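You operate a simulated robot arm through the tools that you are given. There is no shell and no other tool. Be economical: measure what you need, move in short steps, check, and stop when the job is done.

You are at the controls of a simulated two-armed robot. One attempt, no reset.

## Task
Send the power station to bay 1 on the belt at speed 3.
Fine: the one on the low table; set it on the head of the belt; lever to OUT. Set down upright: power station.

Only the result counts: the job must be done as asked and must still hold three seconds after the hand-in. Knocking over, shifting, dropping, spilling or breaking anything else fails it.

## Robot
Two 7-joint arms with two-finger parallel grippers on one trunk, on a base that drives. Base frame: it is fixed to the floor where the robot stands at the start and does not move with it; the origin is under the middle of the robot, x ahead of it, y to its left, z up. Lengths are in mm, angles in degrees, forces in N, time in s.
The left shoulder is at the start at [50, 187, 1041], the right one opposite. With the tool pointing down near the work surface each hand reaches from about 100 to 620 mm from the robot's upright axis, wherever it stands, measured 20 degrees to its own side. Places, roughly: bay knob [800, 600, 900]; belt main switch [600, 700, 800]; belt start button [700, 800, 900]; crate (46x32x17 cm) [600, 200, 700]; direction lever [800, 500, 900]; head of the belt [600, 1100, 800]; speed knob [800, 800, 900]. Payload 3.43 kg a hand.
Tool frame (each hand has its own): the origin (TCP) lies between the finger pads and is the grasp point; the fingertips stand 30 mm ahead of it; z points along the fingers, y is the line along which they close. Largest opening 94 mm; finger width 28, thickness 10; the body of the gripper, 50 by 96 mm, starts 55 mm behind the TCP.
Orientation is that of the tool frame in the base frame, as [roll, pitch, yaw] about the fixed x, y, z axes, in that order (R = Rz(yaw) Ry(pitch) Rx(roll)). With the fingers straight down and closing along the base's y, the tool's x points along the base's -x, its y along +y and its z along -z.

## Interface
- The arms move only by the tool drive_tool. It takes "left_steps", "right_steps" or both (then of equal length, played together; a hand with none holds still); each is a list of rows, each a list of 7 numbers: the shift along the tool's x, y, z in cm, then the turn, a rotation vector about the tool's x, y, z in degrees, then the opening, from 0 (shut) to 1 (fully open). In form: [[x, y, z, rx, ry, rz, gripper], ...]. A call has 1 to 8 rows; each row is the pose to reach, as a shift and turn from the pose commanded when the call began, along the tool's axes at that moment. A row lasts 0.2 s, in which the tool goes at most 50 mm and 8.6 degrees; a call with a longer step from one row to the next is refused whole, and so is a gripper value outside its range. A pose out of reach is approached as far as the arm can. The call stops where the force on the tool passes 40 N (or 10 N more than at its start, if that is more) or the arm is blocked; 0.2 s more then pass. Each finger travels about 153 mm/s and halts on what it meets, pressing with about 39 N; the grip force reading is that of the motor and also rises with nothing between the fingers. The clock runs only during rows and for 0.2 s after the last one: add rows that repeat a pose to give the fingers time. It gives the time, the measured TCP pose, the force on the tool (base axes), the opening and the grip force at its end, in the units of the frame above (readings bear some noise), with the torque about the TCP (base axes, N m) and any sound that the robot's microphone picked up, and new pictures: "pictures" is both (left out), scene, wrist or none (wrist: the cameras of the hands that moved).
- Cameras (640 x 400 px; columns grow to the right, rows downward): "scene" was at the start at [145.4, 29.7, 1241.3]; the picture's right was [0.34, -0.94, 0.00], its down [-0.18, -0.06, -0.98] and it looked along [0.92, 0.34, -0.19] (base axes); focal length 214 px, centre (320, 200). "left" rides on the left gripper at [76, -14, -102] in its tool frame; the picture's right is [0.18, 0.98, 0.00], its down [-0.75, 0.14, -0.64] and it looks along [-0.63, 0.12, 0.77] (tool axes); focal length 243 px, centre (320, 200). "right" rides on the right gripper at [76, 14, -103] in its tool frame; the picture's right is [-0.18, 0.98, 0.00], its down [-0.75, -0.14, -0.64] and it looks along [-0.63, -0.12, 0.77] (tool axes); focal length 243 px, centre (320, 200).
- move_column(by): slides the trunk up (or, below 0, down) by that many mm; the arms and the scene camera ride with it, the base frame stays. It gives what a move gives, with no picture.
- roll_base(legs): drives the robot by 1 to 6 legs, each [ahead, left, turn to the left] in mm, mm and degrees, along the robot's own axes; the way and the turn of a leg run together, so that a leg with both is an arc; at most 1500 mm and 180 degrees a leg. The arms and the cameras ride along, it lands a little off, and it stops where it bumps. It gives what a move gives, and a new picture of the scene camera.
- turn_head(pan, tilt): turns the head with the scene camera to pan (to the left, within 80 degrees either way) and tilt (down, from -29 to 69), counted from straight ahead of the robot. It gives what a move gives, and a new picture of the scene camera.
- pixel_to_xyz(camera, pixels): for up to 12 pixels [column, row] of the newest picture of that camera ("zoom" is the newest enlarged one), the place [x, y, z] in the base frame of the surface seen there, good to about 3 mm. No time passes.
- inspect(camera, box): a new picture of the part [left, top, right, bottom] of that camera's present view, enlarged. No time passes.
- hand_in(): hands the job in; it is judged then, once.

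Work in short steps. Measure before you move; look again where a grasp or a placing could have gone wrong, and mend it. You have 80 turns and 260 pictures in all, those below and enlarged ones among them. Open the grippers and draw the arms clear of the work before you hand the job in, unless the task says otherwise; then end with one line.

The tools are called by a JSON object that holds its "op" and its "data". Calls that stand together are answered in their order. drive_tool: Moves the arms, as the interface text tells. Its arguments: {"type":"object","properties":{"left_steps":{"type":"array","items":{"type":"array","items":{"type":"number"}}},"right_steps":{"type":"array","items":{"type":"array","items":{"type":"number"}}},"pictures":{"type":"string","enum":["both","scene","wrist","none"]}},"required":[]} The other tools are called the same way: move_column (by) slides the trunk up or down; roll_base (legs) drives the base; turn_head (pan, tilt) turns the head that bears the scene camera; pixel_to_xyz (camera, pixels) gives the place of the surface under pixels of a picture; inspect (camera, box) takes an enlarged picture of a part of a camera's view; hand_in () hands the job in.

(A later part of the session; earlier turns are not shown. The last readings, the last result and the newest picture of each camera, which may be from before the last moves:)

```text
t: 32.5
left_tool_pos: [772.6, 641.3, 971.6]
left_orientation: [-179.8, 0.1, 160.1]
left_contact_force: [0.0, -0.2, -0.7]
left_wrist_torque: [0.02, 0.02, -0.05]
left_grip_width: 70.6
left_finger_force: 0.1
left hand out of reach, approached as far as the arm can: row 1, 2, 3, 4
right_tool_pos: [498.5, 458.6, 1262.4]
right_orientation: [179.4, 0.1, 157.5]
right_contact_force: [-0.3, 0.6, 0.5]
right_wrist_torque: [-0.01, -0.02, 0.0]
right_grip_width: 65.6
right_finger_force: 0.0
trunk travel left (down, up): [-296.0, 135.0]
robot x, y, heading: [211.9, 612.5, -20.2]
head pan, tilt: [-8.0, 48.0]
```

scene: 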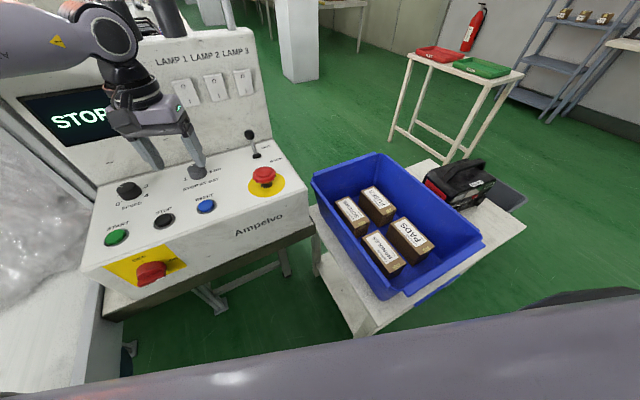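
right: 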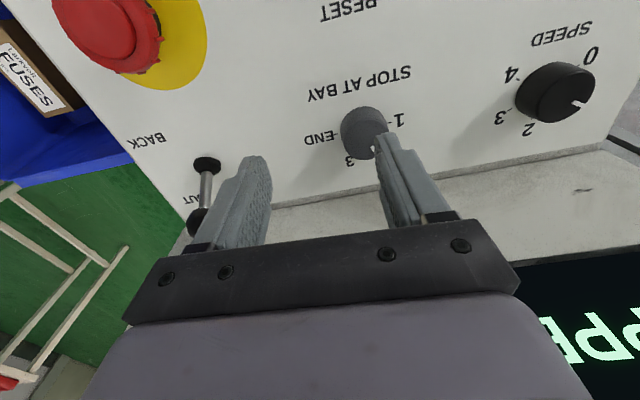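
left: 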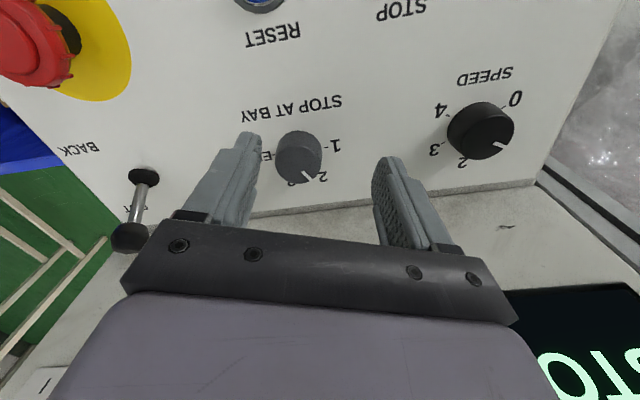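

Still short, with the trunk 40 mm above its start. I lift the hand 8 cm and lower the trunk 100 mm, then retry.

{"op": "drive_tool", "data": {"left_steps": [[1, 0, -4, 0, 0, 0, 0.75], [2, 0, -8, 0, 0, 0, 0.75], [2, 0, -10, 0, 0, 0, 0.75]], "pictures": "none"}}

{"op": "move_column", "data": {"by": -90}}

```text
t: 33.3
left_tool_pos: [754.5, 647.7, 1071.2]
left_orientation: [-179.8, 0.0, 160.0]
left_contact_force: [-0.3, 0.7, 0.2]
left_wrist_torque: [0.01, 0.02, -0.01]
left_grip_width: 70.2
left_finger_force: 0.0
right_tool_pos: [498.9, 457.7, 1261.5]
right_orientation: [179.3, -0.1, 157.4]
right_contact_force: [0.0, -0.3, -1.1]
right_wrist_torque: [0.0, 0.0, 0.0]
right_grip_width: 65.9
right_finger_force: 0.0
trunk travel left (down, up): [-296.0, 135.0]
robot x, y, heading: [209.2, 611.0, -20.0]
head pan, tilt: [-8.0, 48.0]
```

```text
t: 34.6
left_tool_pos: [754.3, 648.9, 980.4]
left_orientation: [-179.8, 0.1, 160.2]
left_contact_force: [-0.2, 0.1, 0.6]
left_wrist_torque: [-0.02, 0.0, -0.04]
left_grip_width: 70.3
left_finger_force: 0.1
right_tool_pos: [498.2, 458.4, 1171.4]
right_orientation: [179.3, 0.0, 157.4]
right_contact_force: [-0.6, -0.7, 0.1]
right_wrist_torque: [-0.04, 0.0, 0.02]
right_grip_width: 65.6
right_finger_force: 0.1
trunk travel left (down, up): [-206.0, 225.0]
robot x, y, heading: [211.4, 611.9, -20.1]
head pan, tilt: [-8.0, 48.0]
```

Retry the lateral move toward (785,622).

{"op": "drive_tool", "data": {"left_steps": [[-2, -0.7, 0, 0, 0, 0, 0.75], [-3.78, -1.45, 0, 0, 0, 0, 0.75], [-3.78, -1.45, 0, 0, 0, 0, 0.75]], "pictures": "wrist"}}

```text
t: 35.4
left_tool_pos: [767.9, 648.8, 972.6]
left_orientation: [-179.8, 0.1, 160.1]
left_contact_force: [0.0, -0.4, -1.3]
left_wrist_torque: [0.01, -0.03, -0.01]
left_grip_width: 70.6
left_finger_force: 0.1
left hand out of reach, approached as far as the arm can: row 1, 2, 3
right_tool_pos: [499.0, 457.8, 1172.2]
right_orientation: [179.2, -0.1, 157.4]
right_contact_force: [0.5, 0.0, 0.1]
right_wrist_torque: [-0.02, 0.01, -0.01]
right_grip_width: 65.9
right_finger_force: 0.1
trunk travel left (down, up): [-206.0, 225.0]
robot x, y, heading: [208.1, 611.3, -20.4]
head pan, tilt: [-8.0, 48.0]
```

left: 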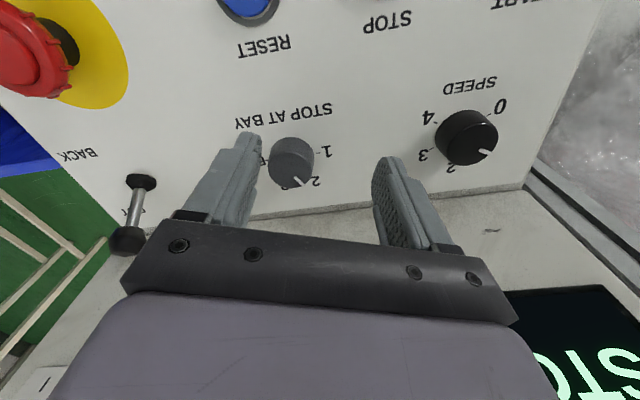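

The arm tops out ~560 mm with a vertical tool. I tilt the tool 25° forward (about tool −y) to bring the wrist nearer, then check where it ends.

{"op": "drive_tool", "data": {"left_steps": [[0, 0, 0, 0, -8, 0, 0.75], [0, 0, 0, 0, -16, 0, 0.75], [0, 0, 0, 0, -24, 0, 0.75], [0, 0, 0, 0, -25, 0, 0.75], [0, 0, 0, 0, -25, 0, 0.75]]}}

```text
t: 36.6
left_tool_pos: [769.1, 649.3, 973.4]
left_orientation: [-179.8, 25.2, 160.1]
left_contact_force: [0.1, 0.8, 0.6]
left_wrist_torque: [0.0, 0.0, 0.0]
left_grip_width: 70.2
left_finger_force: 0.0
right_tool_pos: [499.0, 458.5, 1172.2]
right_orientation: [179.3, -0.1, 157.3]
right_contact_force: [-1.0, -0.2, -0.2]
right_wrist_torque: [0.0, -0.03, 0.0]
right_grip_width: 65.9
right_finger_force: 0.0
trunk travel left (down, up): [-206.0, 225.0]
robot x, y, heading: [207.4, 613.0, -19.9]
head pan, tilt: [-8.0, 48.0]
```

scene: 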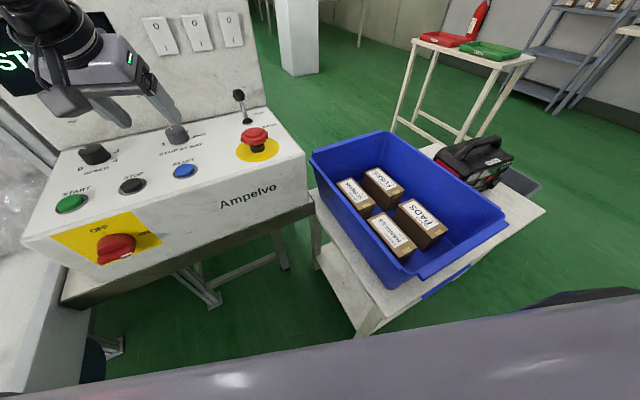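
left: 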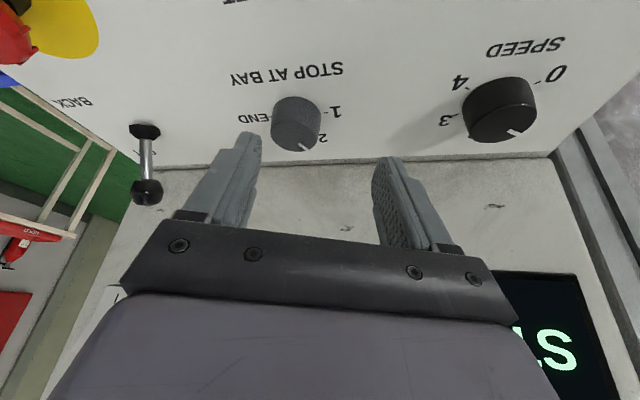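

Tilt works at 25°. I move to the bay knob: lateral −20 mm first, then down along.

{"op": "drive_tool", "data": {"left_steps": [[-0.5, -2.0, 0.3, 0, 0, 0, 0.75], [-0.5, -2.0, 0.3, 0, 0, 0, 0.75], [0, -2.0, 2, 0, 0, 0, 0.75], [0.36, -2.0, 3.85, 0, 0, 0, 0.75], [0.36, -2.0, 3.85, 0, 0, 0, 0.75]]}}

{"op": "inspect", "data": {"camera": "left", "box": [200, 60, 440, 210]}}

```text
t: 37.8
left_tool_pos: [773.8, 624.0, 936.0]
left_orientation: [-179.9, 25.0, 160.0]
left_contact_force: [-0.7, -0.2, -0.9]
left_wrist_torque: [-0.01, -0.01, 0.0]
left_grip_width: 70.5
left_finger_force: 0.0
right_tool_pos: [498.8, 458.4, 1172.3]
right_orientation: [179.3, 0.0, 157.4]
right_contact_force: [-0.3, -1.1, 0.3]
right_wrist_torque: [-0.01, 0.02, 0.0]
right_grip_width: 65.9
right_finger_force: 0.2
trunk travel left (down, up): [-206.0, 225.0]
robot x, y, heading: [210.0, 607.6, -20.5]
head pan, tilt: [-8.0, 48.0]
```

scene: 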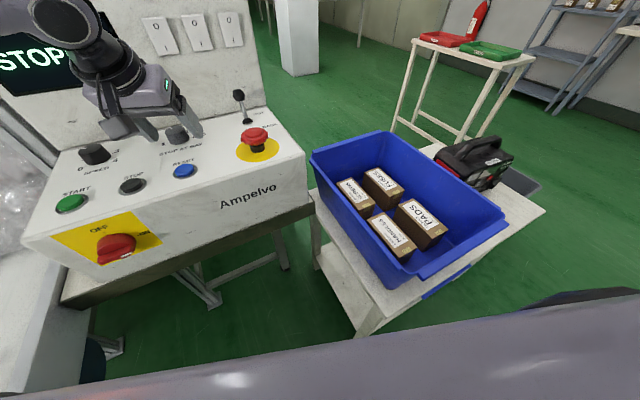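
left: 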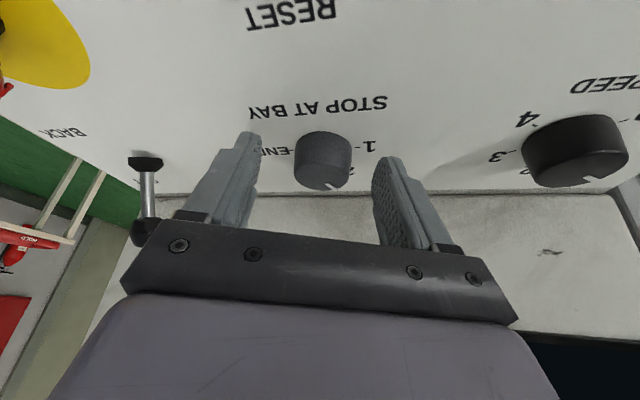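

```text
2.67 times, centred on (320, 135) of left
```

zoom: 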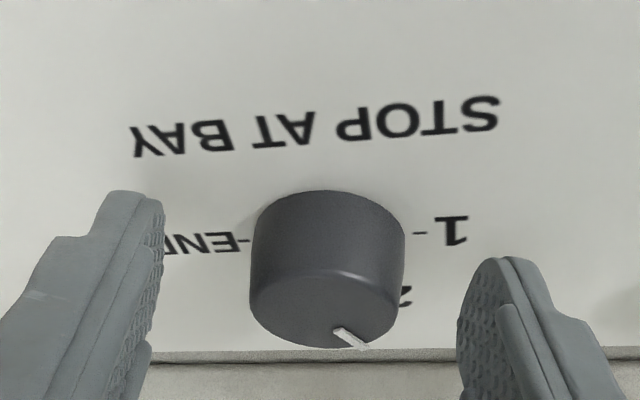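

The knob sits centred between the fingers. I close on it.

{"op": "drive_tool", "data": {"left_steps": [[0, 0, 0, 0, 0, 0, 0.3], [0, 0, 0, 0, 0, 0, 0.15], [0, 0, 0, 0, 0, 0, 0.15]], "pictures": "none"}}

{"op": "drive_tool", "data": {"left_steps": [[-0.008, -0.144, 0.004, -3.17, 0, -6.8, 0.15], [-0.034, -0.285, 0.016, -6.35, 0, -13.6, 0.15], [-0.076, -0.42, 0.035, -9.5, 0, -20.4, 0.15], [-0.133, -0.55, 0.062, -12.7, 0, -27.2, 0.15], [-0.206, -0.67, 0.096, -15.9, 0, -34, 0.15], [-0.29, -0.78, 0.135, -19, 0, -40.8, 0.15], [-0.39, -0.87, 0.18, -22.2, 0, -47.6, 0.15], [-0.5, -0.95, 0.23, -25.4, 0, -54.4, 0.15]]}}

{"op": "inspect", "data": {"camera": "left", "box": [200, 60, 440, 210]}}

```text
t: 38.6
left_tool_pos: [774.4, 626.8, 936.2]
left_orientation: [-179.9, 25.0, 160.2]
left_contact_force: [4.5, 8.8, 2.4]
left_wrist_torque: [0.69, -0.08, 0.11]
left_grip_width: 34.7
left_finger_force: 45.2
right_tool_pos: [499.0, 459.2, 1171.6]
right_orientation: [179.4, 0.0, 157.4]
right_contact_force: [-0.4, 0.0, -0.8]
right_wrist_torque: [0.01, 0.03, 0.04]
right_grip_width: 65.7
right_finger_force: 0.1
trunk travel left (down, up): [-206.0, 225.0]
robot x, y, heading: [212.1, 613.0, -20.1]
head pan, tilt: [-8.0, 48.0]
```

```text
t: 39.8
left_tool_pos: [772.9, 619.4, 936.0]
left_orientation: [-178.0, 25.1, -163.7]
left_contact_force: [9.8, -11.4, -7.1]
left_wrist_torque: [-0.57, -0.55, -0.21]
left_grip_width: 34.5
left_finger_force: 44.8
left hand out of reach, approached as far as the arm can: row 5, 6
right_tool_pos: [500.1, 458.3, 1171.4]
right_orientation: [179.2, -0.2, 157.4]
right_contact_force: [0.4, 0.4, -0.1]
right_wrist_torque: [0.0, -0.01, -0.01]
right_grip_width: 66.0
right_finger_force: 0.1
trunk travel left (down, up): [-206.0, 225.0]
robot x, y, heading: [208.9, 612.1, -20.3]
head pan, tilt: [-8.0, 48.0]
stopped in row 6 (left hand): the force on the tool passed its limit at 49 N (the readings are from after the stop); the commanded pose is now the measured one
```

scene: 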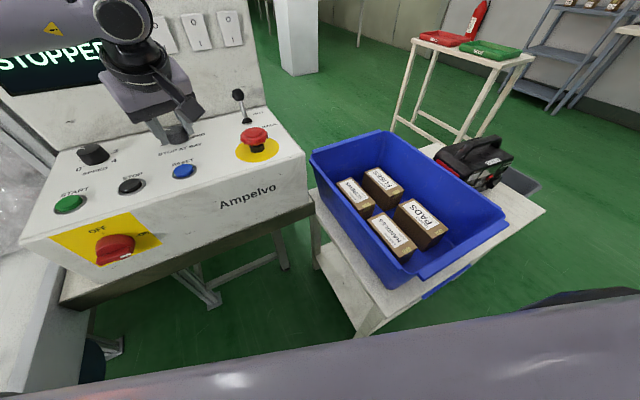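
left: 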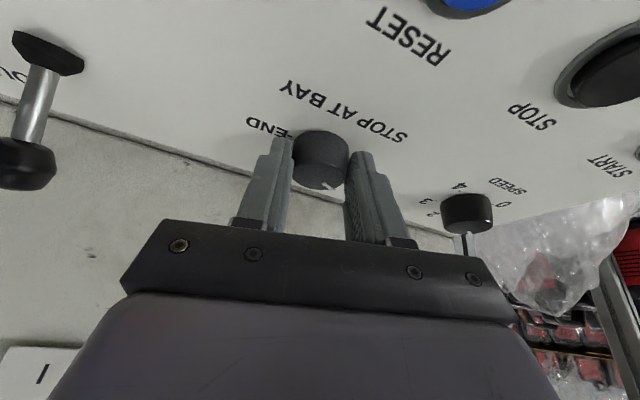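

```text
2.67 times, centred on (320, 135) of left
```

zoom: 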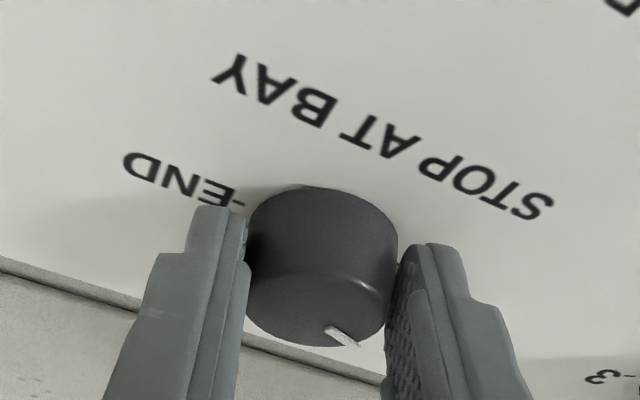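

Turned 36° with the knob following before the wrist limit. I open and see where the knob settles.

{"op": "drive_tool", "data": {"left_steps": [[0, 0, 0, 0, 0, 0, 0.75], [0, 0, 0, 0, 0, 0, 0.75]], "pictures": "none"}}

{"op": "inspect", "data": {"camera": "left", "box": [200, 60, 440, 210]}}

```text
t: 40.4
left_tool_pos: [771.3, 622.6, 937.8]
left_orientation: [-178.3, 25.2, -163.6]
left_contact_force: [-0.8, -0.4, 0.3]
left_wrist_torque: [0.0, 0.04, -0.01]
left_grip_width: 70.5
left_finger_force: 0.0
right_tool_pos: [499.0, 458.6, 1172.5]
right_orientation: [179.3, 0.0, 157.5]
right_contact_force: [0.3, 0.6, -0.2]
right_wrist_torque: [0.04, 0.0, 0.01]
right_grip_width: 65.7
right_finger_force: 0.0
trunk travel left (down, up): [-206.0, 225.0]
robot x, y, heading: [208.8, 614.0, -20.4]
head pan, tilt: [-8.0, 48.0]
```

```text
2.67 times, centred on (320, 135) of left
```

zoom: 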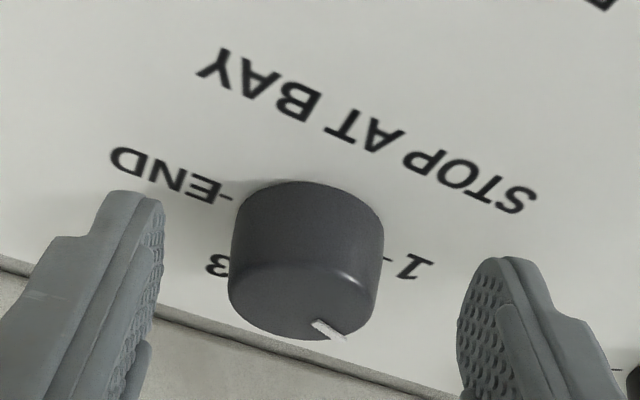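

No snap; about 24° remain. I rotate the open hand back 50° clockwise about the knob.

{"op": "drive_tool", "data": {"left_steps": [[-0.1, 0.06, 0.04, 3.5, 0, 7.5, 0.75], [-0.18, 0.13, 0.08, 7, 0, 15.1, 0.75], [-0.27, 0.2, 0.12, 10.5, 0, 22.6, 0.75], [-0.35, 0.27, 0.16, 14, 0, 30.2, 0.75], [-0.44, 0.34, 0.2, 17.6, 0, 37.7, 0.75], [-0.53, 0.4, 0.25, 21.1, 0, 45.3, 0.75], [-0.53, 0.4, 0.25, 21.1, 0, 45.3, 0.75]], "pictures": "none"}}

{"op": "inspect", "data": {"camera": "left", "box": [200, 60, 440, 210]}}

```text
t: 42.0
left_tool_pos: [775.6, 627.6, 938.4]
left_orientation: [-179.1, 26.4, 145.8]
left_contact_force: [0.0, -1.0, -1.0]
left_wrist_torque: [0.0, 0.0, 0.01]
left_grip_width: 70.6
left_finger_force: 0.1
right_tool_pos: [498.9, 458.9, 1172.4]
right_orientation: [179.3, 0.0, 157.4]
right_contact_force: [0.4, -0.1, 0.6]
right_wrist_torque: [0.0, -0.01, 0.02]
right_grip_width: 65.8
right_finger_force: 0.2
trunk travel left (down, up): [-206.0, 225.0]
robot x, y, heading: [211.8, 612.2, -20.4]
head pan, tilt: [-8.0, 48.0]
```

```text
2.67 times, centred on (320, 135) of left
```

zoom: 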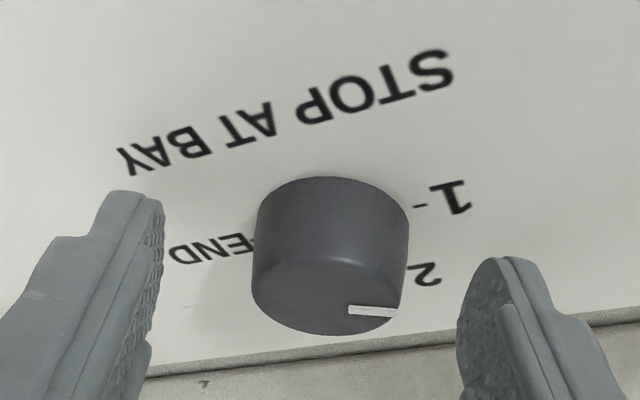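

Remaining ≈26° to align with the tick of 1. I grip and turn counterclockwise 26°, then open and look.

{"op": "drive_tool", "data": {"left_steps": [[0, 0, 0, 0, 0, 0, 0.3], [0, 0, 0, 0, 0, 0, 0.15], [0, 0, 0, 0, 0, 0, 0.15], [-0.01, -0.14, 0.0, -3.2, 0, -6.8, 0.15], [-0.04, -0.27, 0.02, -6.0, 0, -12.9, 0.15], [-0.07, -0.39, 0.03, -8.6, 0, -18.5, 0.15], [-0.1, -0.48, 0.05, -11, 0, -23.5, 0.15], [-0.1, -0.48, 0.05, -11, 0, -23.5, 0.15]], "pictures": "none"}}

{"op": "drive_tool", "data": {"left_steps": [[0, 0, 0, 0, 0, 0, 0.75], [0, 0, 0, 0, 0, 0, 0.75]], "pictures": "none"}}

{"op": "inspect", "data": {"camera": "left", "box": [200, 60, 440, 210]}}

```text
t: 43.8
left_tool_pos: [775.7, 624.2, 937.6]
left_orientation: [-178.6, 25.9, 172.1]
left_contact_force: [11.1, 16.2, 7.8]
left_wrist_torque: [0.72, -0.07, -0.71]
left_grip_width: 34.3
left_finger_force: 45.0
right_tool_pos: [498.7, 460.7, 1171.4]
right_orientation: [179.3, 0.1, 157.4]
right_contact_force: [0.6, 0.1, 0.5]
right_wrist_torque: [-0.01, -0.01, -0.01]
right_grip_width: 65.9
right_finger_force: 0.0
trunk travel left (down, up): [-206.0, 225.0]
robot x, y, heading: [208.7, 608.8, -20.1]
head pan, tilt: [-8.0, 48.0]
```

```text
t: 44.4
left_tool_pos: [773.9, 621.9, 937.0]
left_orientation: [-178.6, 25.8, 172.0]
left_contact_force: [-0.2, 0.7, 0.7]
left_wrist_torque: [-0.02, 0.0, -0.03]
left_grip_width: 70.6
left_finger_force: 0.1
right_tool_pos: [498.1, 457.6, 1172.1]
right_orientation: [179.3, 0.1, 157.3]
right_contact_force: [0.6, -0.1, 0.4]
right_wrist_torque: [0.0, -0.01, 0.03]
right_grip_width: 65.8
right_finger_force: 0.2
trunk travel left (down, up): [-206.0, 225.0]
robot x, y, heading: [212.2, 613.1, -20.1]
head pan, tilt: [-8.0, 48.0]
```

```text
2.67 times, centred on (320, 135) of left
```

zoom: 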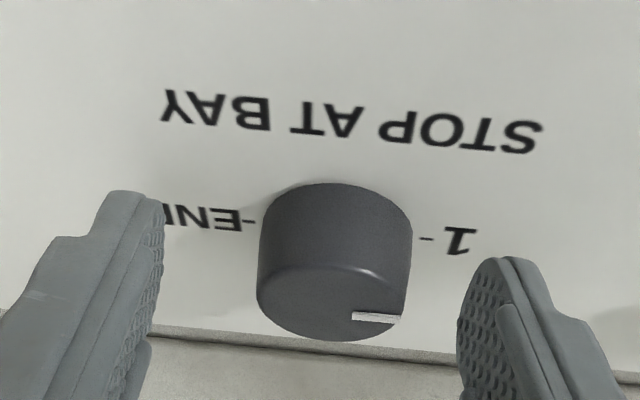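

Pointer now parallel to the END–1 line, pointing at 1. I lift the hand 6 cm and shift +128 mm in y to the speed knob.

{"op": "drive_tool", "data": {"left_steps": [[-1.3, 0, -2.7, 0, 0, 0, 0.85], [-2.6, 0, -5.4, 0, 0, 0, 0.85], [-2.0, 4.2, -5.65, 0, 0, 0, 0.85], [-1.5, 8.4, -5.9, 0, 0, 0, 0.85], [-1.0, 12.7, -6.1, 0, 0, 0, 0.85], [-1.0, 12.7, -6.1, 0, 0, 0, 0.85]]}}

{"op": "inspect", "data": {"camera": "left", "box": [200, 60, 440, 210]}}

{"op": "pixel_to_xyz", "data": {"camera": "zoom", "pixels": [[320, 200], [340, 220], [300, 220], [260, 220], [380, 220], [320, 160]]}}

```text
t: 45.8
left_tool_pos: [777.3, 751.9, 993.8]
left_orientation: [-178.4, 25.8, 172.2]
left_contact_force: [-0.9, 0.2, -0.1]
left_wrist_torque: [0.02, 0.02, 0.0]
left_grip_width: 80.0
left_finger_force: 0.0
right_tool_pos: [499.1, 458.5, 1171.8]
right_orientation: [179.2, 0.0, 157.4]
right_contact_force: [-0.5, 1.0, 0.7]
right_wrist_torque: [-0.01, 0.01, -0.01]
right_grip_width: 65.9
right_finger_force: 0.0
trunk travel left (down, up): [-206.0, 225.0]
robot x, y, heading: [209.7, 613.1, -20.2]
head pan, tilt: [-8.0, 48.0]
```

scene: 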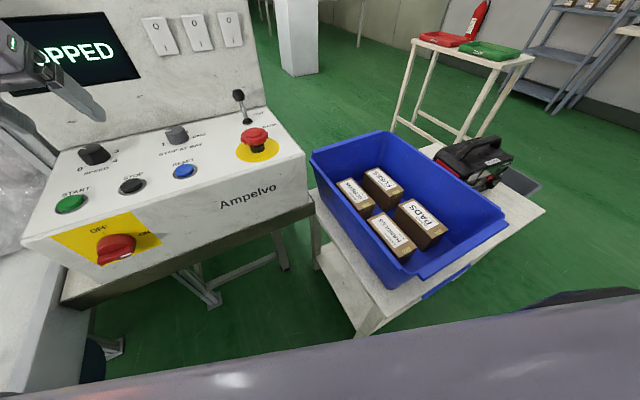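
left: 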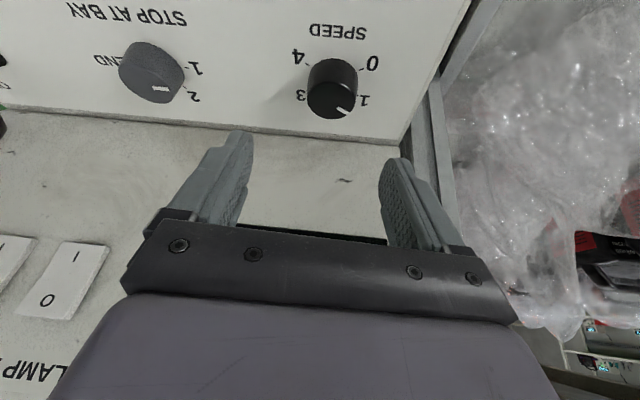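

```text
2.67 times, centred on (320, 135) of left
```

zoom: 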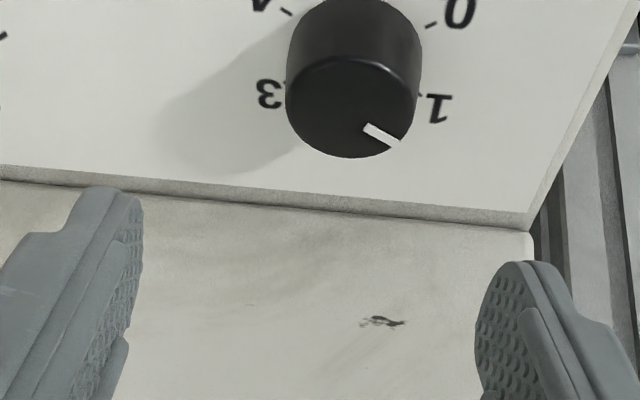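

```text
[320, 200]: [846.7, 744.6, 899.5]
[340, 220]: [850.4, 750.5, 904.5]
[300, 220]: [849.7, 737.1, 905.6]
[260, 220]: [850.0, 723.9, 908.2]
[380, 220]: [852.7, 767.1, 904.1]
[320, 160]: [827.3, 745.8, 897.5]
```

I measure the speed knob's top outline.

{"op": "pixel_to_xyz", "data": {"camera": "zoom", "pixels": [[352, 105], [298, 105], [408, 105], [352, 148], [352, 68], [382, 137], [352, 40]]}}

```text
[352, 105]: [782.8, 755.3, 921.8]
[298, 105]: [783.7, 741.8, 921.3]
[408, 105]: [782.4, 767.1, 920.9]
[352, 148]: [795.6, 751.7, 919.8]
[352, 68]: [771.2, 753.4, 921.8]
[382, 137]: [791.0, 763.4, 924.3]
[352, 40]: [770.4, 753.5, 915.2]
```

Speed knob centre (784,754), pointer 53–60° left of forward, i.e. 1. I turn the hand 18° counterclockwise and lower it around the knob.

{"op": "drive_tool", "data": {"left_steps": [[0.37, 0, 0, -3.8, 0, -8.1, 0.8], [0.37, 0, 0, -7.5, 0, -16.2, 0.8], [1.6, 0, 2.5, -7.5, 0, -16.2, 0.8], [2.86, 0, 4.95, -7.5, 0, -16.2, 0.8], [2.86, 0, 4.95, -7.5, 0, -16.2, 0.8]], "pictures": "none"}}

{"op": "inspect", "data": {"camera": "left", "box": [200, 60, 440, 210]}}

```text
refused: row 1 steps farther than a row can; nothing moved
```

```text
2.67 times, centred on (320, 135) of left
```

zoom: 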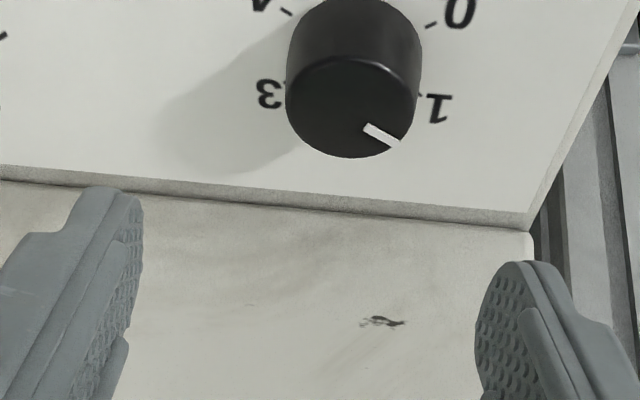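

Row 1's turn was a bit too large; I repeat with smaller steps.

{"op": "drive_tool", "data": {"left_steps": [[0.2, 0, 0, -2.6, 0, -5.6, 0.8], [0.37, 0, 0, -5.2, 0, -11.2, 0.8], [0.37, 0, 0, -7.5, 0, -16.2, 0.8], [1.6, 0, 2.5, -7.5, 0, -16.2, 0.8], [2.86, 0, 4.95, -7.5, 0, -16.2, 0.8], [2.86, 0, 4.95, -7.5, 0, -16.2, 0.8]], "pictures": "none"}}

{"op": "inspect", "data": {"camera": "left", "box": [200, 60, 440, 210]}}

```text
t: 47.2
left_tool_pos: [771.3, 752.1, 936.7]
left_orientation: [-178.3, 25.4, -169.9]
left_contact_force: [0.3, 0.4, 0.5]
left_wrist_torque: [-0.01, 0.0, -0.02]
left_grip_width: 75.4
left_finger_force: 0.0
right_tool_pos: [499.5, 457.6, 1171.5]
right_orientation: [179.2, 0.1, 157.4]
right_contact_force: [1.0, -0.3, -0.3]
right_wrist_torque: [0.0, -0.03, 0.0]
right_grip_width: 65.7
right_finger_force: 0.1
trunk travel left (down, up): [-206.0, 225.0]
robot x, y, heading: [209.6, 615.6, -20.0]
head pan, tilt: [-8.0, 48.0]
```

```text
2.67 times, centred on (320, 135) of left
```

zoom: 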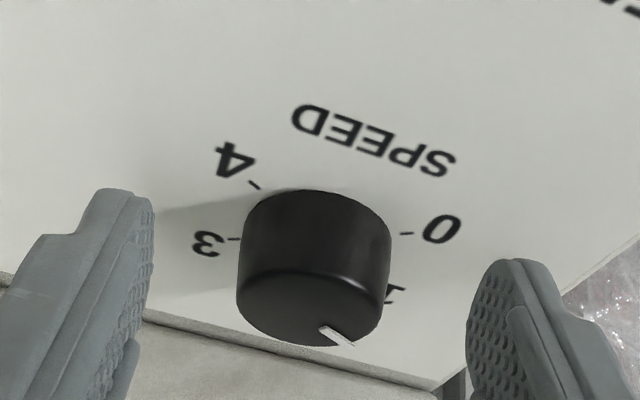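

The knob is well centred. I grip, then turn 60° clockwise.

{"op": "drive_tool", "data": {"left_steps": [[0, 0, 0, 0, 0, 0, 0.3], [0, 0, 0, 0, 0, 0, 0.15], [0, 0, 0, 0, 0, 0, 0.15]], "pictures": "none"}}

{"op": "drive_tool", "data": {"left_steps": [[-0.008, 0.144, 0.004, 3.2, 0, 6.77, 0.15], [-0.034, 0.285, 0.016, 6.4, 0, 13.5, 0.15], [-0.076, 0.42, 0.035, 9.6, 0, 20.3, 0.15], [-0.133, 0.55, 0.062, 12.8, 0, 27.1, 0.15], [-0.206, 0.67, 0.096, 16, 0, 33.8, 0.15], [-0.29, 0.78, 0.135, 19.3, 0, 40.6, 0.15], [-0.39, 0.87, 0.18, 22.5, 0, 47.4, 0.15], [-0.5, 0.95, 0.23, 25.7, 0, 54.1, 0.15]], "pictures": "none"}}

{"op": "drive_tool", "data": {"left_steps": [[0, 0, 0, 0, 0, 0, 0.8], [0, 0, 0, 0, 0, 0, 0.8]], "pictures": "none"}}

{"op": "inspect", "data": {"camera": "left", "box": [200, 60, 440, 210]}}

```text
t: 48.0
left_tool_pos: [771.0, 750.2, 936.8]
left_orientation: [-178.3, 25.3, -170.0]
left_contact_force: [-1.4, -7.8, -4.6]
left_wrist_torque: [-0.37, -0.17, -0.07]
left_grip_width: 34.2
left_finger_force: 45.2
right_tool_pos: [499.1, 457.4, 1171.8]
right_orientation: [179.4, -0.1, 157.4]
right_contact_force: [0.0, 0.7, 0.3]
right_wrist_torque: [0.02, 0.01, -0.01]
right_grip_width: 65.8
right_finger_force: 0.0
trunk travel left (down, up): [-206.0, 225.0]
robot x, y, heading: [207.0, 612.8, -20.2]
head pan, tilt: [-8.0, 48.0]
```

```text
t: 49.4
left_tool_pos: [773.0, 761.1, 936.9]
left_orientation: [179.0, 26.3, 143.2]
left_contact_force: [-0.6, 12.3, 7.5]
left_wrist_torque: [-0.43, -0.97, 0.13]
left_grip_width: 34.3
left_finger_force: 45.2
right_tool_pos: [496.0, 457.3, 1172.5]
right_orientation: [179.1, -0.1, 157.5]
right_contact_force: [0.5, -0.1, -0.5]
right_wrist_torque: [-0.03, 0.0, 0.01]
right_grip_width: 65.9
right_finger_force: 0.1
trunk travel left (down, up): [-206.0, 225.0]
robot x, y, heading: [210.5, 613.4, -20.2]
head pan, tilt: [-8.0, 48.0]
stopped in row 7 (left hand): the force on the tool passed its limit at 59 N (the readings are from after the stop); the commanded pose is now the measured one
```

```text
t: 50.0
left_tool_pos: [773.5, 761.3, 936.5]
left_orientation: [179.0, 26.1, 143.4]
left_contact_force: [-0.1, -0.3, 0.1]
left_wrist_torque: [-0.01, -0.02, -0.02]
left_grip_width: 75.0
left_finger_force: 0.1
right_tool_pos: [496.1, 456.1, 1172.7]
right_orientation: [179.2, 0.1, 157.4]
right_contact_force: [0.3, -0.2, -0.6]
right_wrist_torque: [0.01, -0.03, -0.03]
right_grip_width: 65.8
right_finger_force: 0.0
trunk travel left (down, up): [-206.0, 225.0]
robot x, y, heading: [210.0, 610.8, -20.1]
head pan, tilt: [-8.0, 48.0]
```

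```text
2.67 times, centred on (320, 135) of left
```

zoom: 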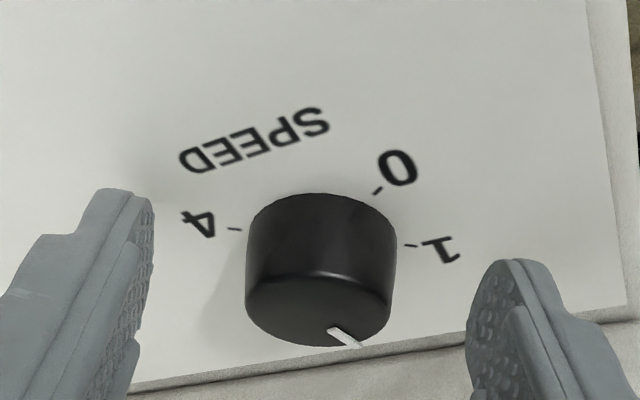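

Turned ~47°. I unwind the open hand 46°, regrip, and turn another 46° clockwise.

{"op": "drive_tool", "data": {"left_steps": [[-0.08, -0.12, 0.04, -3.3, 0, -6.9, 0.8], [-0.16, -0.25, 0.08, -6.6, 0, -13.8, 0.8], [-0.24, -0.38, 0.11, -9.9, 0, -20.7, 0.8], [-0.32, -0.5, 0.15, -13.2, 0, -27.6, 0.8], [-0.4, -0.63, 0.19, -16.5, 0, -34.5, 0.8], [-0.47, -0.76, 0.22, -19.8, 0, -41.4, 0.8], [-0.47, -0.76, 0.22, -19.8, 0, -41.4, 0.8]], "pictures": "none"}}

{"op": "drive_tool", "data": {"left_steps": [[0, 0, 0, 0, 0, 0, 0.3], [0, 0, 0, 0, 0, 0, 0.15], [-0.01, 0.147, 0.004, 3.3, 0, 6.9, 0.15], [-0.035, 0.29, 0.016, 6.6, 0, 13.8, 0.15], [-0.08, 0.43, 0.037, 9.9, 0, 20.7, 0.15], [-0.14, 0.56, 0.066, 13.2, 0, 27.6, 0.15], [-0.22, 0.685, 0.1, 16.5, 0, 34.5, 0.15], [-0.3, 0.79, 0.14, 19.8, 0, 41.4, 0.15]], "pictures": "none"}}

{"op": "drive_tool", "data": {"left_steps": [[0, 0, 0, 0, 0, 0, 0.8], [0, 0, 0, 0, 0, 0, 0.8]], "pictures": "none"}}

{"op": "inspect", "data": {"camera": "left", "box": [200, 60, 440, 210]}}

```text
t: 51.6
left_tool_pos: [776.1, 753.0, 936.3]
left_orientation: [-180.0, 26.3, -170.1]
left_contact_force: [0.5, -0.1, -1.4]
left_wrist_torque: [0.01, -0.01, -0.01]
left_grip_width: 75.4
left_finger_force: 0.0
right_tool_pos: [498.9, 458.2, 1171.8]
right_orientation: [179.3, 0.0, 157.4]
right_contact_force: [1.0, 0.4, 0.0]
right_wrist_torque: [-0.01, 0.03, -0.02]
right_grip_width: 65.9
right_finger_force: 0.0
trunk travel left (down, up): [-206.0, 225.0]
robot x, y, heading: [210.4, 611.3, -20.2]
head pan, tilt: [-8.0, 48.0]
```

```text
t: 53.4
left_tool_pos: [776.8, 758.6, 935.4]
left_orientation: [178.6, 26.0, 142.9]
left_contact_force: [18.7, -8.9, -4.5]
left_wrist_torque: [-0.55, -0.27, 0.07]
left_grip_width: 34.6
left_finger_force: 44.9
right_tool_pos: [497.2, 454.0, 1171.5]
right_orientation: [179.0, -0.1, 157.4]
right_contact_force: [0.3, -0.7, 0.0]
right_wrist_torque: [-0.01, 0.02, 0.01]
right_grip_width: 65.9
right_finger_force: 0.0
trunk travel left (down, up): [-206.0, 225.0]
robot x, y, heading: [209.6, 613.4, -19.9]
head pan, tilt: [-8.0, 48.0]
```

```text
t: 54.0
left_tool_pos: [774.3, 759.1, 934.7]
left_orientation: [179.1, 25.9, 143.2]
left_contact_force: [-0.2, -0.1, -0.8]
left_wrist_torque: [-0.03, 0.0, 0.01]
left_grip_width: 75.2
left_finger_force: 0.2
right_tool_pos: [496.8, 454.7, 1171.7]
right_orientation: [179.1, 0.0, 157.4]
right_contact_force: [0.0, 0.1, 0.4]
right_wrist_torque: [-0.02, 0.0, 0.0]
right_grip_width: 65.8
right_finger_force: 0.1
trunk travel left (down, up): [-206.0, 225.0]
robot x, y, heading: [208.8, 613.1, -20.4]
head pan, tilt: [-8.0, 48.0]
```

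```text
2.67 times, centred on (320, 135) of left
```

zoom: 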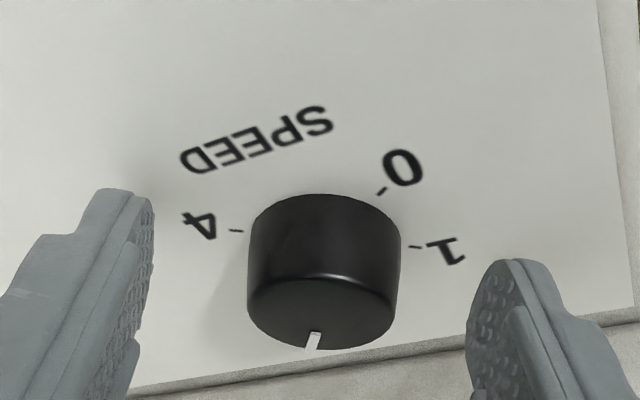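

Pointer now ≈ −36° (between 2 and 3); 3 is at −60°. I unwind 30°, regrip and turn 24° more.

{"op": "drive_tool", "data": {"left_steps": [[-0.03, -0.1, 0.01, -3.2, 0, -6.7, 0.8], [-0.06, -0.2, 0.03, -6.4, 0, -13.5, 0.8], [-0.09, -0.3, 0.05, -9.7, 0, -20.2, 0.8], [-0.12, -0.38, 0.06, -12.9, 0, -27, 0.8], [-0.12, -0.38, 0.06, -12.9, 0, -27, 0.8]], "pictures": "none"}}

{"op": "drive_tool", "data": {"left_steps": [[0, 0, 0, 0, 0, 0, 0.3], [0, 0, 0, 0, 0, 0, 0.15], [0, 0, 0, 0, 0, 0, 0.15], [-0.01, 0.147, 0.004, 3.3, 0, 6.9, 0.15], [-0.035, 0.29, 0.016, 6.6, 0, 13.8, 0.15], [-0.08, 0.43, 0.037, 10.3, 0, 21.6, 0.15], [-0.08, 0.43, 0.037, 10.3, 0, 21.6, 0.15]], "pictures": "none"}}

{"op": "drive_tool", "data": {"left_steps": [[0, 0, 0, 0, 0, 0, 0.8], [0, 0, 0, 0, 0, 0, 0.8], [-1.3, 0, -2.7, 0, 0, 0, 0.8], [-2.2, 0, -5.8, 0, 0, 0, 0.8], [-1.5, 0, -8.8, 0, 0, 0, 0.8]], "pictures": "wrist"}}

{"op": "inspect", "data": {"camera": "left", "box": [100, 0, 420, 200]}}

```text
t: 55.2
left_tool_pos: [775.7, 757.3, 934.8]
left_orientation: [179.8, 26.3, 173.9]
left_contact_force: [0.4, 1.2, 0.1]
left_wrist_torque: [0.0, -0.01, 0.02]
left_grip_width: 75.3
left_finger_force: 0.1
right_tool_pos: [499.2, 458.9, 1172.5]
right_orientation: [179.3, -0.1, 157.4]
right_contact_force: [-0.2, -0.4, 0.7]
right_wrist_torque: [-0.01, 0.06, 0.01]
right_grip_width: 65.6
right_finger_force: 0.2
trunk travel left (down, up): [-206.0, 225.0]
robot x, y, heading: [208.9, 611.8, -20.1]
head pan, tilt: [-8.0, 48.0]
```

```text
t: 56.8
left_tool_pos: [776.8, 757.4, 935.3]
left_orientation: [179.7, 26.3, 149.4]
left_contact_force: [-4.5, -32.2, -9.9]
left_wrist_torque: [-1.03, -0.38, -0.34]
left_grip_width: 34.6
left_finger_force: 45.0
right_tool_pos: [498.3, 456.7, 1171.1]
right_orientation: [179.2, -0.1, 157.4]
right_contact_force: [0.1, -0.1, -0.3]
right_wrist_torque: [0.01, 0.0, -0.01]
right_grip_width: 65.8
right_finger_force: 0.1
trunk travel left (down, up): [-206.0, 225.0]
robot x, y, heading: [213.6, 611.3, -20.2]
head pan, tilt: [-8.0, 48.0]
```

```text
t: 58.0
left_tool_pos: [755.3, 773.4, 1022.0]
left_orientation: [179.3, 26.2, 149.6]
left_contact_force: [-0.5, 0.6, 0.7]
left_wrist_torque: [-0.04, 0.01, 0.02]
left_grip_width: 75.0
left_finger_force: 0.1
right_tool_pos: [498.1, 459.9, 1172.1]
right_orientation: [179.3, 0.0, 157.4]
right_contact_force: [-0.1, 0.2, 0.7]
right_wrist_torque: [0.0, 0.04, 0.0]
right_grip_width: 65.3
right_finger_force: 0.0
trunk travel left (down, up): [-206.0, 225.0]
robot x, y, heading: [213.2, 611.4, -20.3]
head pan, tilt: [-8.0, 48.0]
```

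left: 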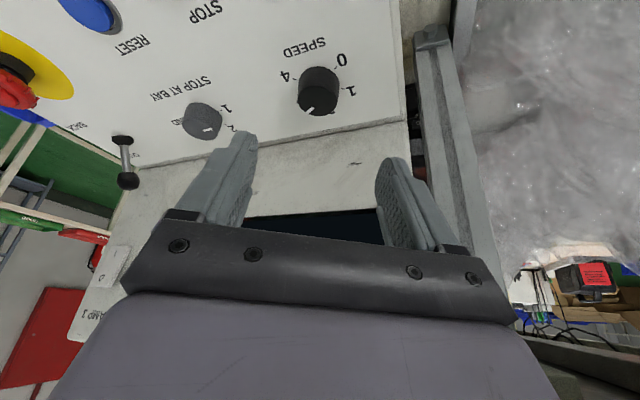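

```text
2.00 times, centred on (260, 100) of left
```

zoom: 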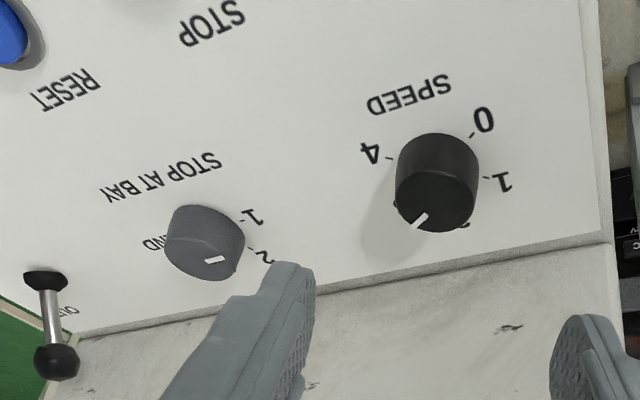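

I check both pointers precisely with zoom and coordinates.

{"op": "inspect", "data": {"camera": "left", "box": [270, 45, 370, 125]}}

{"op": "pixel_to_xyz", "data": {"camera": "zoom", "pixels": [[270, 340], [220, 385], [310, 320], [190, 310], [420, 320], [310, 250], [320, 400]]}}

{"op": "inspect", "data": {"camera": "left", "box": [170, 90, 250, 150]}}

{"op": "pixel_to_xyz", "data": {"camera": "zoom", "pixels": [[270, 327], [350, 315], [200, 300], [250, 280], [480, 200]]}}

```text
5.00 times, centred on (320, 85) of left
```

zoom: 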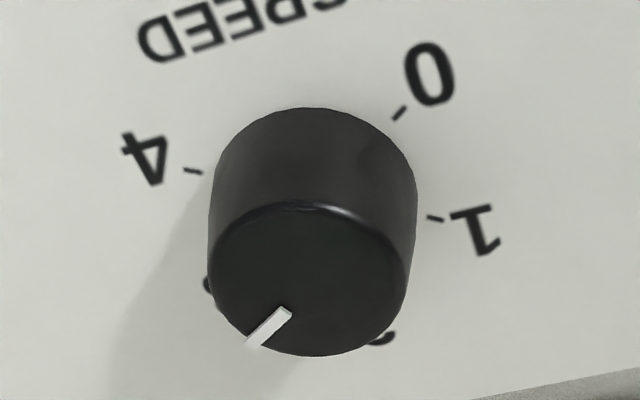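

```text
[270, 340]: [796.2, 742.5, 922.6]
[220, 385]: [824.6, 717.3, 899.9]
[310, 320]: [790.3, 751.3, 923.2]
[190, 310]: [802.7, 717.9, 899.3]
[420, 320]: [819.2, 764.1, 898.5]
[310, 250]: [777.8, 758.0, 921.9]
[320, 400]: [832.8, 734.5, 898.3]
```

```text
6.67 times, centred on (210, 120) of left
```

zoom: 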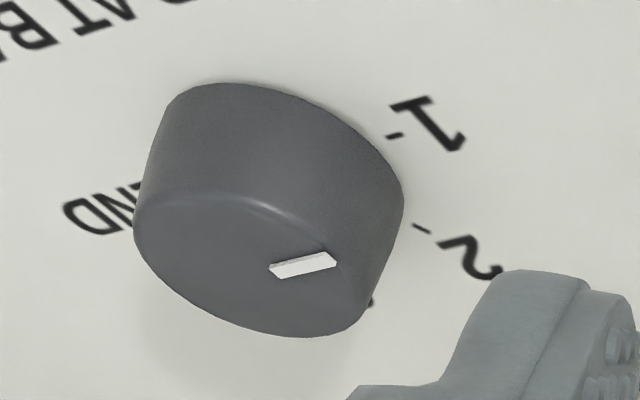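

```text
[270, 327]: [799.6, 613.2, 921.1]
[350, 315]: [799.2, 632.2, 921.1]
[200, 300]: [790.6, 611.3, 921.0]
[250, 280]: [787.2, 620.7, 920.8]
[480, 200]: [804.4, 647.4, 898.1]
```

Bay pointer is exactly along +y (1). For speed I measure the tick marks to compare with the pointer.

{"op": "inspect", "data": {"camera": "left", "box": [270, 45, 370, 125]}}

{"op": "pixel_to_xyz", "data": {"camera": "zoom", "pixels": [[193, 171], [400, 113], [436, 218], [285, 316], [258, 338], [309, 279], [230, 290], [395, 290], [309, 215], [305, 345]]}}

```text
5.00 times, centred on (320, 85) of left
```

zoom: 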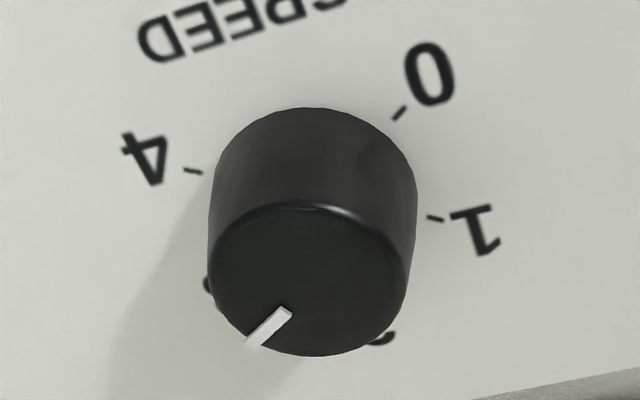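

```text
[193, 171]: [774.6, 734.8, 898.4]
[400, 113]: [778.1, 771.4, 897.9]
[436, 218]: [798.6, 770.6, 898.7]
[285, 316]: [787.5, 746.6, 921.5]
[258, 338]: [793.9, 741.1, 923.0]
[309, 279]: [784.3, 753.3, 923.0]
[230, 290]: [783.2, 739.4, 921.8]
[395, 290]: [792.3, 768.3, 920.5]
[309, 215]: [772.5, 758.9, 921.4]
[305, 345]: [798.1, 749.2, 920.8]
```

Pointer direction is the exact opposite of the 0 tick, i.e. 3 – good; lever leans to OUT. Now I draw the left hand up and back and untilt it.

{"op": "drive_tool", "data": {"left_steps": [[0, 0, -4, 0, 0, 0, 0.8], [2, 0, -7.5, 0, 0, 0, 0.8], [5, 0, -11, 0, 6, 0, 0.8], [8, 0, -14, 0, 13, 0, 0.8], [11, 0, -17, 0, 20, 0, 0.8], [13, 0, -20, 0, 26, 0, 0.8], [16, 0, -23, 0, 26, 0, 0.8], [19, 0, -26, 0, 26, 0, 0.8]], "pictures": "none"}}

{"op": "inspect", "data": {"camera": "scene", "box": [0, 60, 320, 260]}}

```text
t: 59.8
left_tool_pos: [511.0, 893.2, 1148.1]
left_orientation: [179.6, 0.4, 149.8]
left_contact_force: [0.1, -0.1, -0.4]
left_wrist_torque: [-0.01, 0.0, 0.01]
left_grip_width: 75.4
left_finger_force: 0.0
left hand out of reach, approached as far as the arm can: row 7, 8
right_tool_pos: [498.0, 458.9, 1172.0]
right_orientation: [179.3, 0.0, 157.4]
right_contact_force: [0.8, 0.9, -0.1]
right_wrist_torque: [-0.02, -0.02, 0.01]
right_grip_width: 65.6
right_finger_force: 0.0
trunk travel left (down, up): [-206.0, 225.0]
robot x, y, heading: [214.1, 614.2, -20.2]
head pan, tilt: [-8.0, 48.0]
```

```text
2.00 times, centred on (160, 160) of scene
```

zoom: 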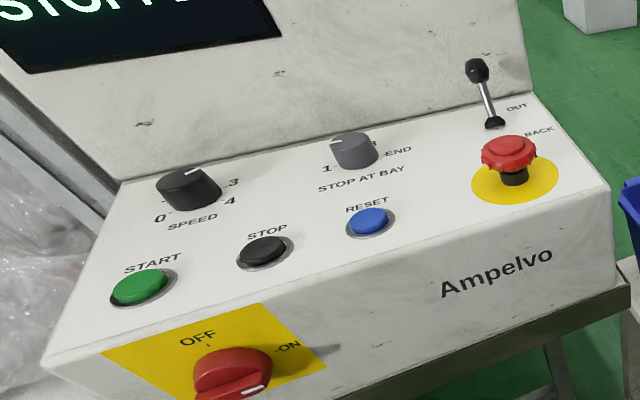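

Panel settings look right. I back out, straighten, and drive in front of the low table facing the power station.

{"op": "roll_base", "data": {"legs": [[-122, -44, 0], [0, 0, 20], [0, -630, 0], [60, 0, 0]]}}

{"op": "turn_head", "data": {"pan": -15, "tilt": 48}}

{"op": "inspect", "data": {"camera": "right", "box": [160, 0, 480, 200]}}

```text
t: 65.7
left_tool_pos: [255.3, 579.5, 1147.3]
left_orientation: [179.6, 0.3, 169.8]
left_contact_force: [-0.2, -0.2, -0.9]
left_wrist_torque: [-0.02, 0.0, 0.0]
left_grip_width: 75.3
left_finger_force: 0.0
right_tool_pos: [391.3, 165.4, 1172.4]
right_orientation: [179.3, 0.0, 177.5]
right_contact_force: [-0.1, 0.8, -0.9]
right_wrist_torque: [-0.03, 0.05, 0.0]
right_grip_width: 66.0
right_finger_force: 0.1
trunk travel left (down, up): [-206.0, 225.0]
robot x, y, heading: [69.0, 206.8, -0.5]
head pan, tilt: [-8.0, 48.0]
stopped in leg 3: the robot was blocked; the commanded pose is now the measured one
```

scene: 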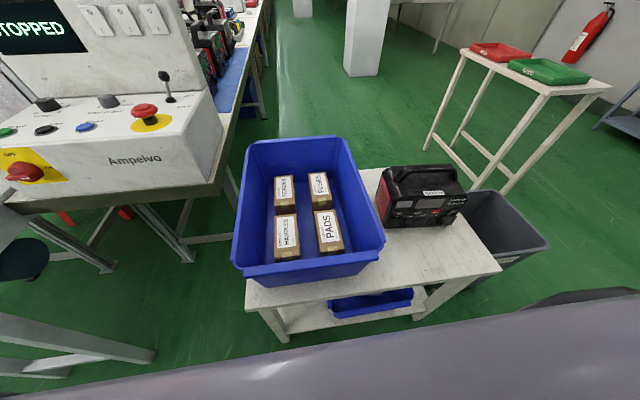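

```text
t: 66.4
left_tool_pos: [255.3, 579.8, 1147.9]
left_orientation: [179.5, 0.3, 169.7]
left_contact_force: [-0.8, 0.6, -0.6]
left_wrist_torque: [0.01, -0.01, 0.01]
left_grip_width: 75.1
left_finger_force: 0.1
right_tool_pos: [391.1, 166.5, 1172.4]
right_orientation: [179.4, 0.1, 177.3]
right_contact_force: [0.3, -0.6, 0.1]
right_wrist_torque: [0.02, -0.02, -0.01]
right_grip_width: 65.8
right_finger_force: 0.0
trunk travel left (down, up): [-206.0, 225.0]
robot x, y, heading: [69.5, 212.0, -0.4]
head pan, tilt: [-15.0, 48.0]
```

scene: 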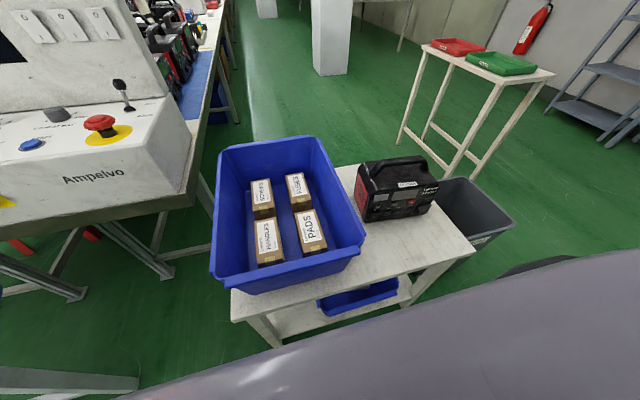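

```text
2.00 times, centred on (320, 100) of right
```

zoom: 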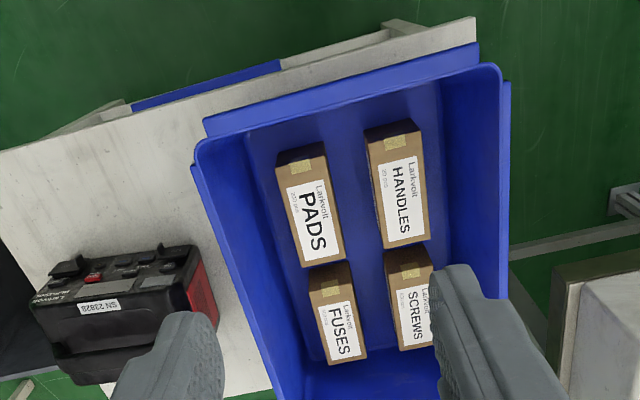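

Blocked at y≈207. I measure the table, crate and station to see whether anything shifted and what it met.

{"op": "pixel_to_xyz", "data": {"camera": "scene", "pixels": [[232, 292], [474, 250], [236, 315], [420, 265], [210, 280], [365, 240], [356, 218], [434, 200], [405, 160], [447, 195], [370, 165], [516, 225]]}}

```text
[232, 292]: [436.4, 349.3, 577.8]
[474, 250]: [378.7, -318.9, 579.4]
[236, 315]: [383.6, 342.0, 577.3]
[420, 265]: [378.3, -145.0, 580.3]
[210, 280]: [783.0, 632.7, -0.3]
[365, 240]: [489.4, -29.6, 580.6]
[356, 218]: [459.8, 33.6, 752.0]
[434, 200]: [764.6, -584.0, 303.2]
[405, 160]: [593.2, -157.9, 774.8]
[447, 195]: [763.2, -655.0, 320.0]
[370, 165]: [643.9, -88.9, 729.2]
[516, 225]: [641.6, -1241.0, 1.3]
```

Nothing shifted; the base evidently reaches ~313 mm ahead, so it just touched the table edge (x 380). I back off 15 mm and slide on to y≈45.

{"op": "roll_base", "data": {"legs": [[-16, 0, 0], [0, -165, 0]]}}

{"op": "inspect", "data": {"camera": "scene", "box": [200, 120, 480, 295]}}

```text
t: 68.8
left_tool_pos: [239.2, 414.6, 1148.5]
left_orientation: [179.4, 0.3, 169.9]
left_contact_force: [-0.6, -0.3, -0.4]
left_wrist_torque: [0.0, -0.01, -0.01]
left_grip_width: 75.0
left_finger_force: 0.1
right_tool_pos: [374.1, 3.4, 1172.4]
right_orientation: [179.3, -0.1, 177.4]
right_contact_force: [-0.7, -0.9, 0.4]
right_wrist_torque: [0.0, 0.03, 0.01]
right_grip_width: 66.1
right_finger_force: 0.0
trunk travel left (down, up): [-206.0, 225.0]
robot x, y, heading: [48.0, 48.3, -0.4]
head pan, tilt: [-15.0, 48.0]
```

scene: 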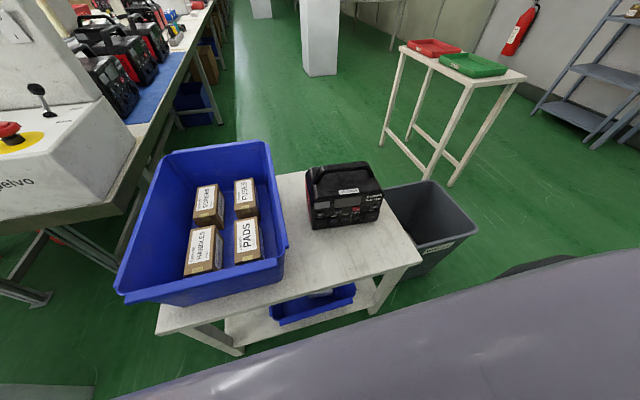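

```text
2.29 times, centred on (340, 208) of scene
```

zoom: 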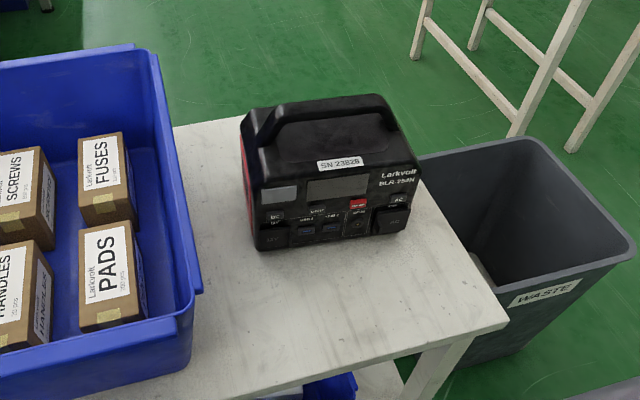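

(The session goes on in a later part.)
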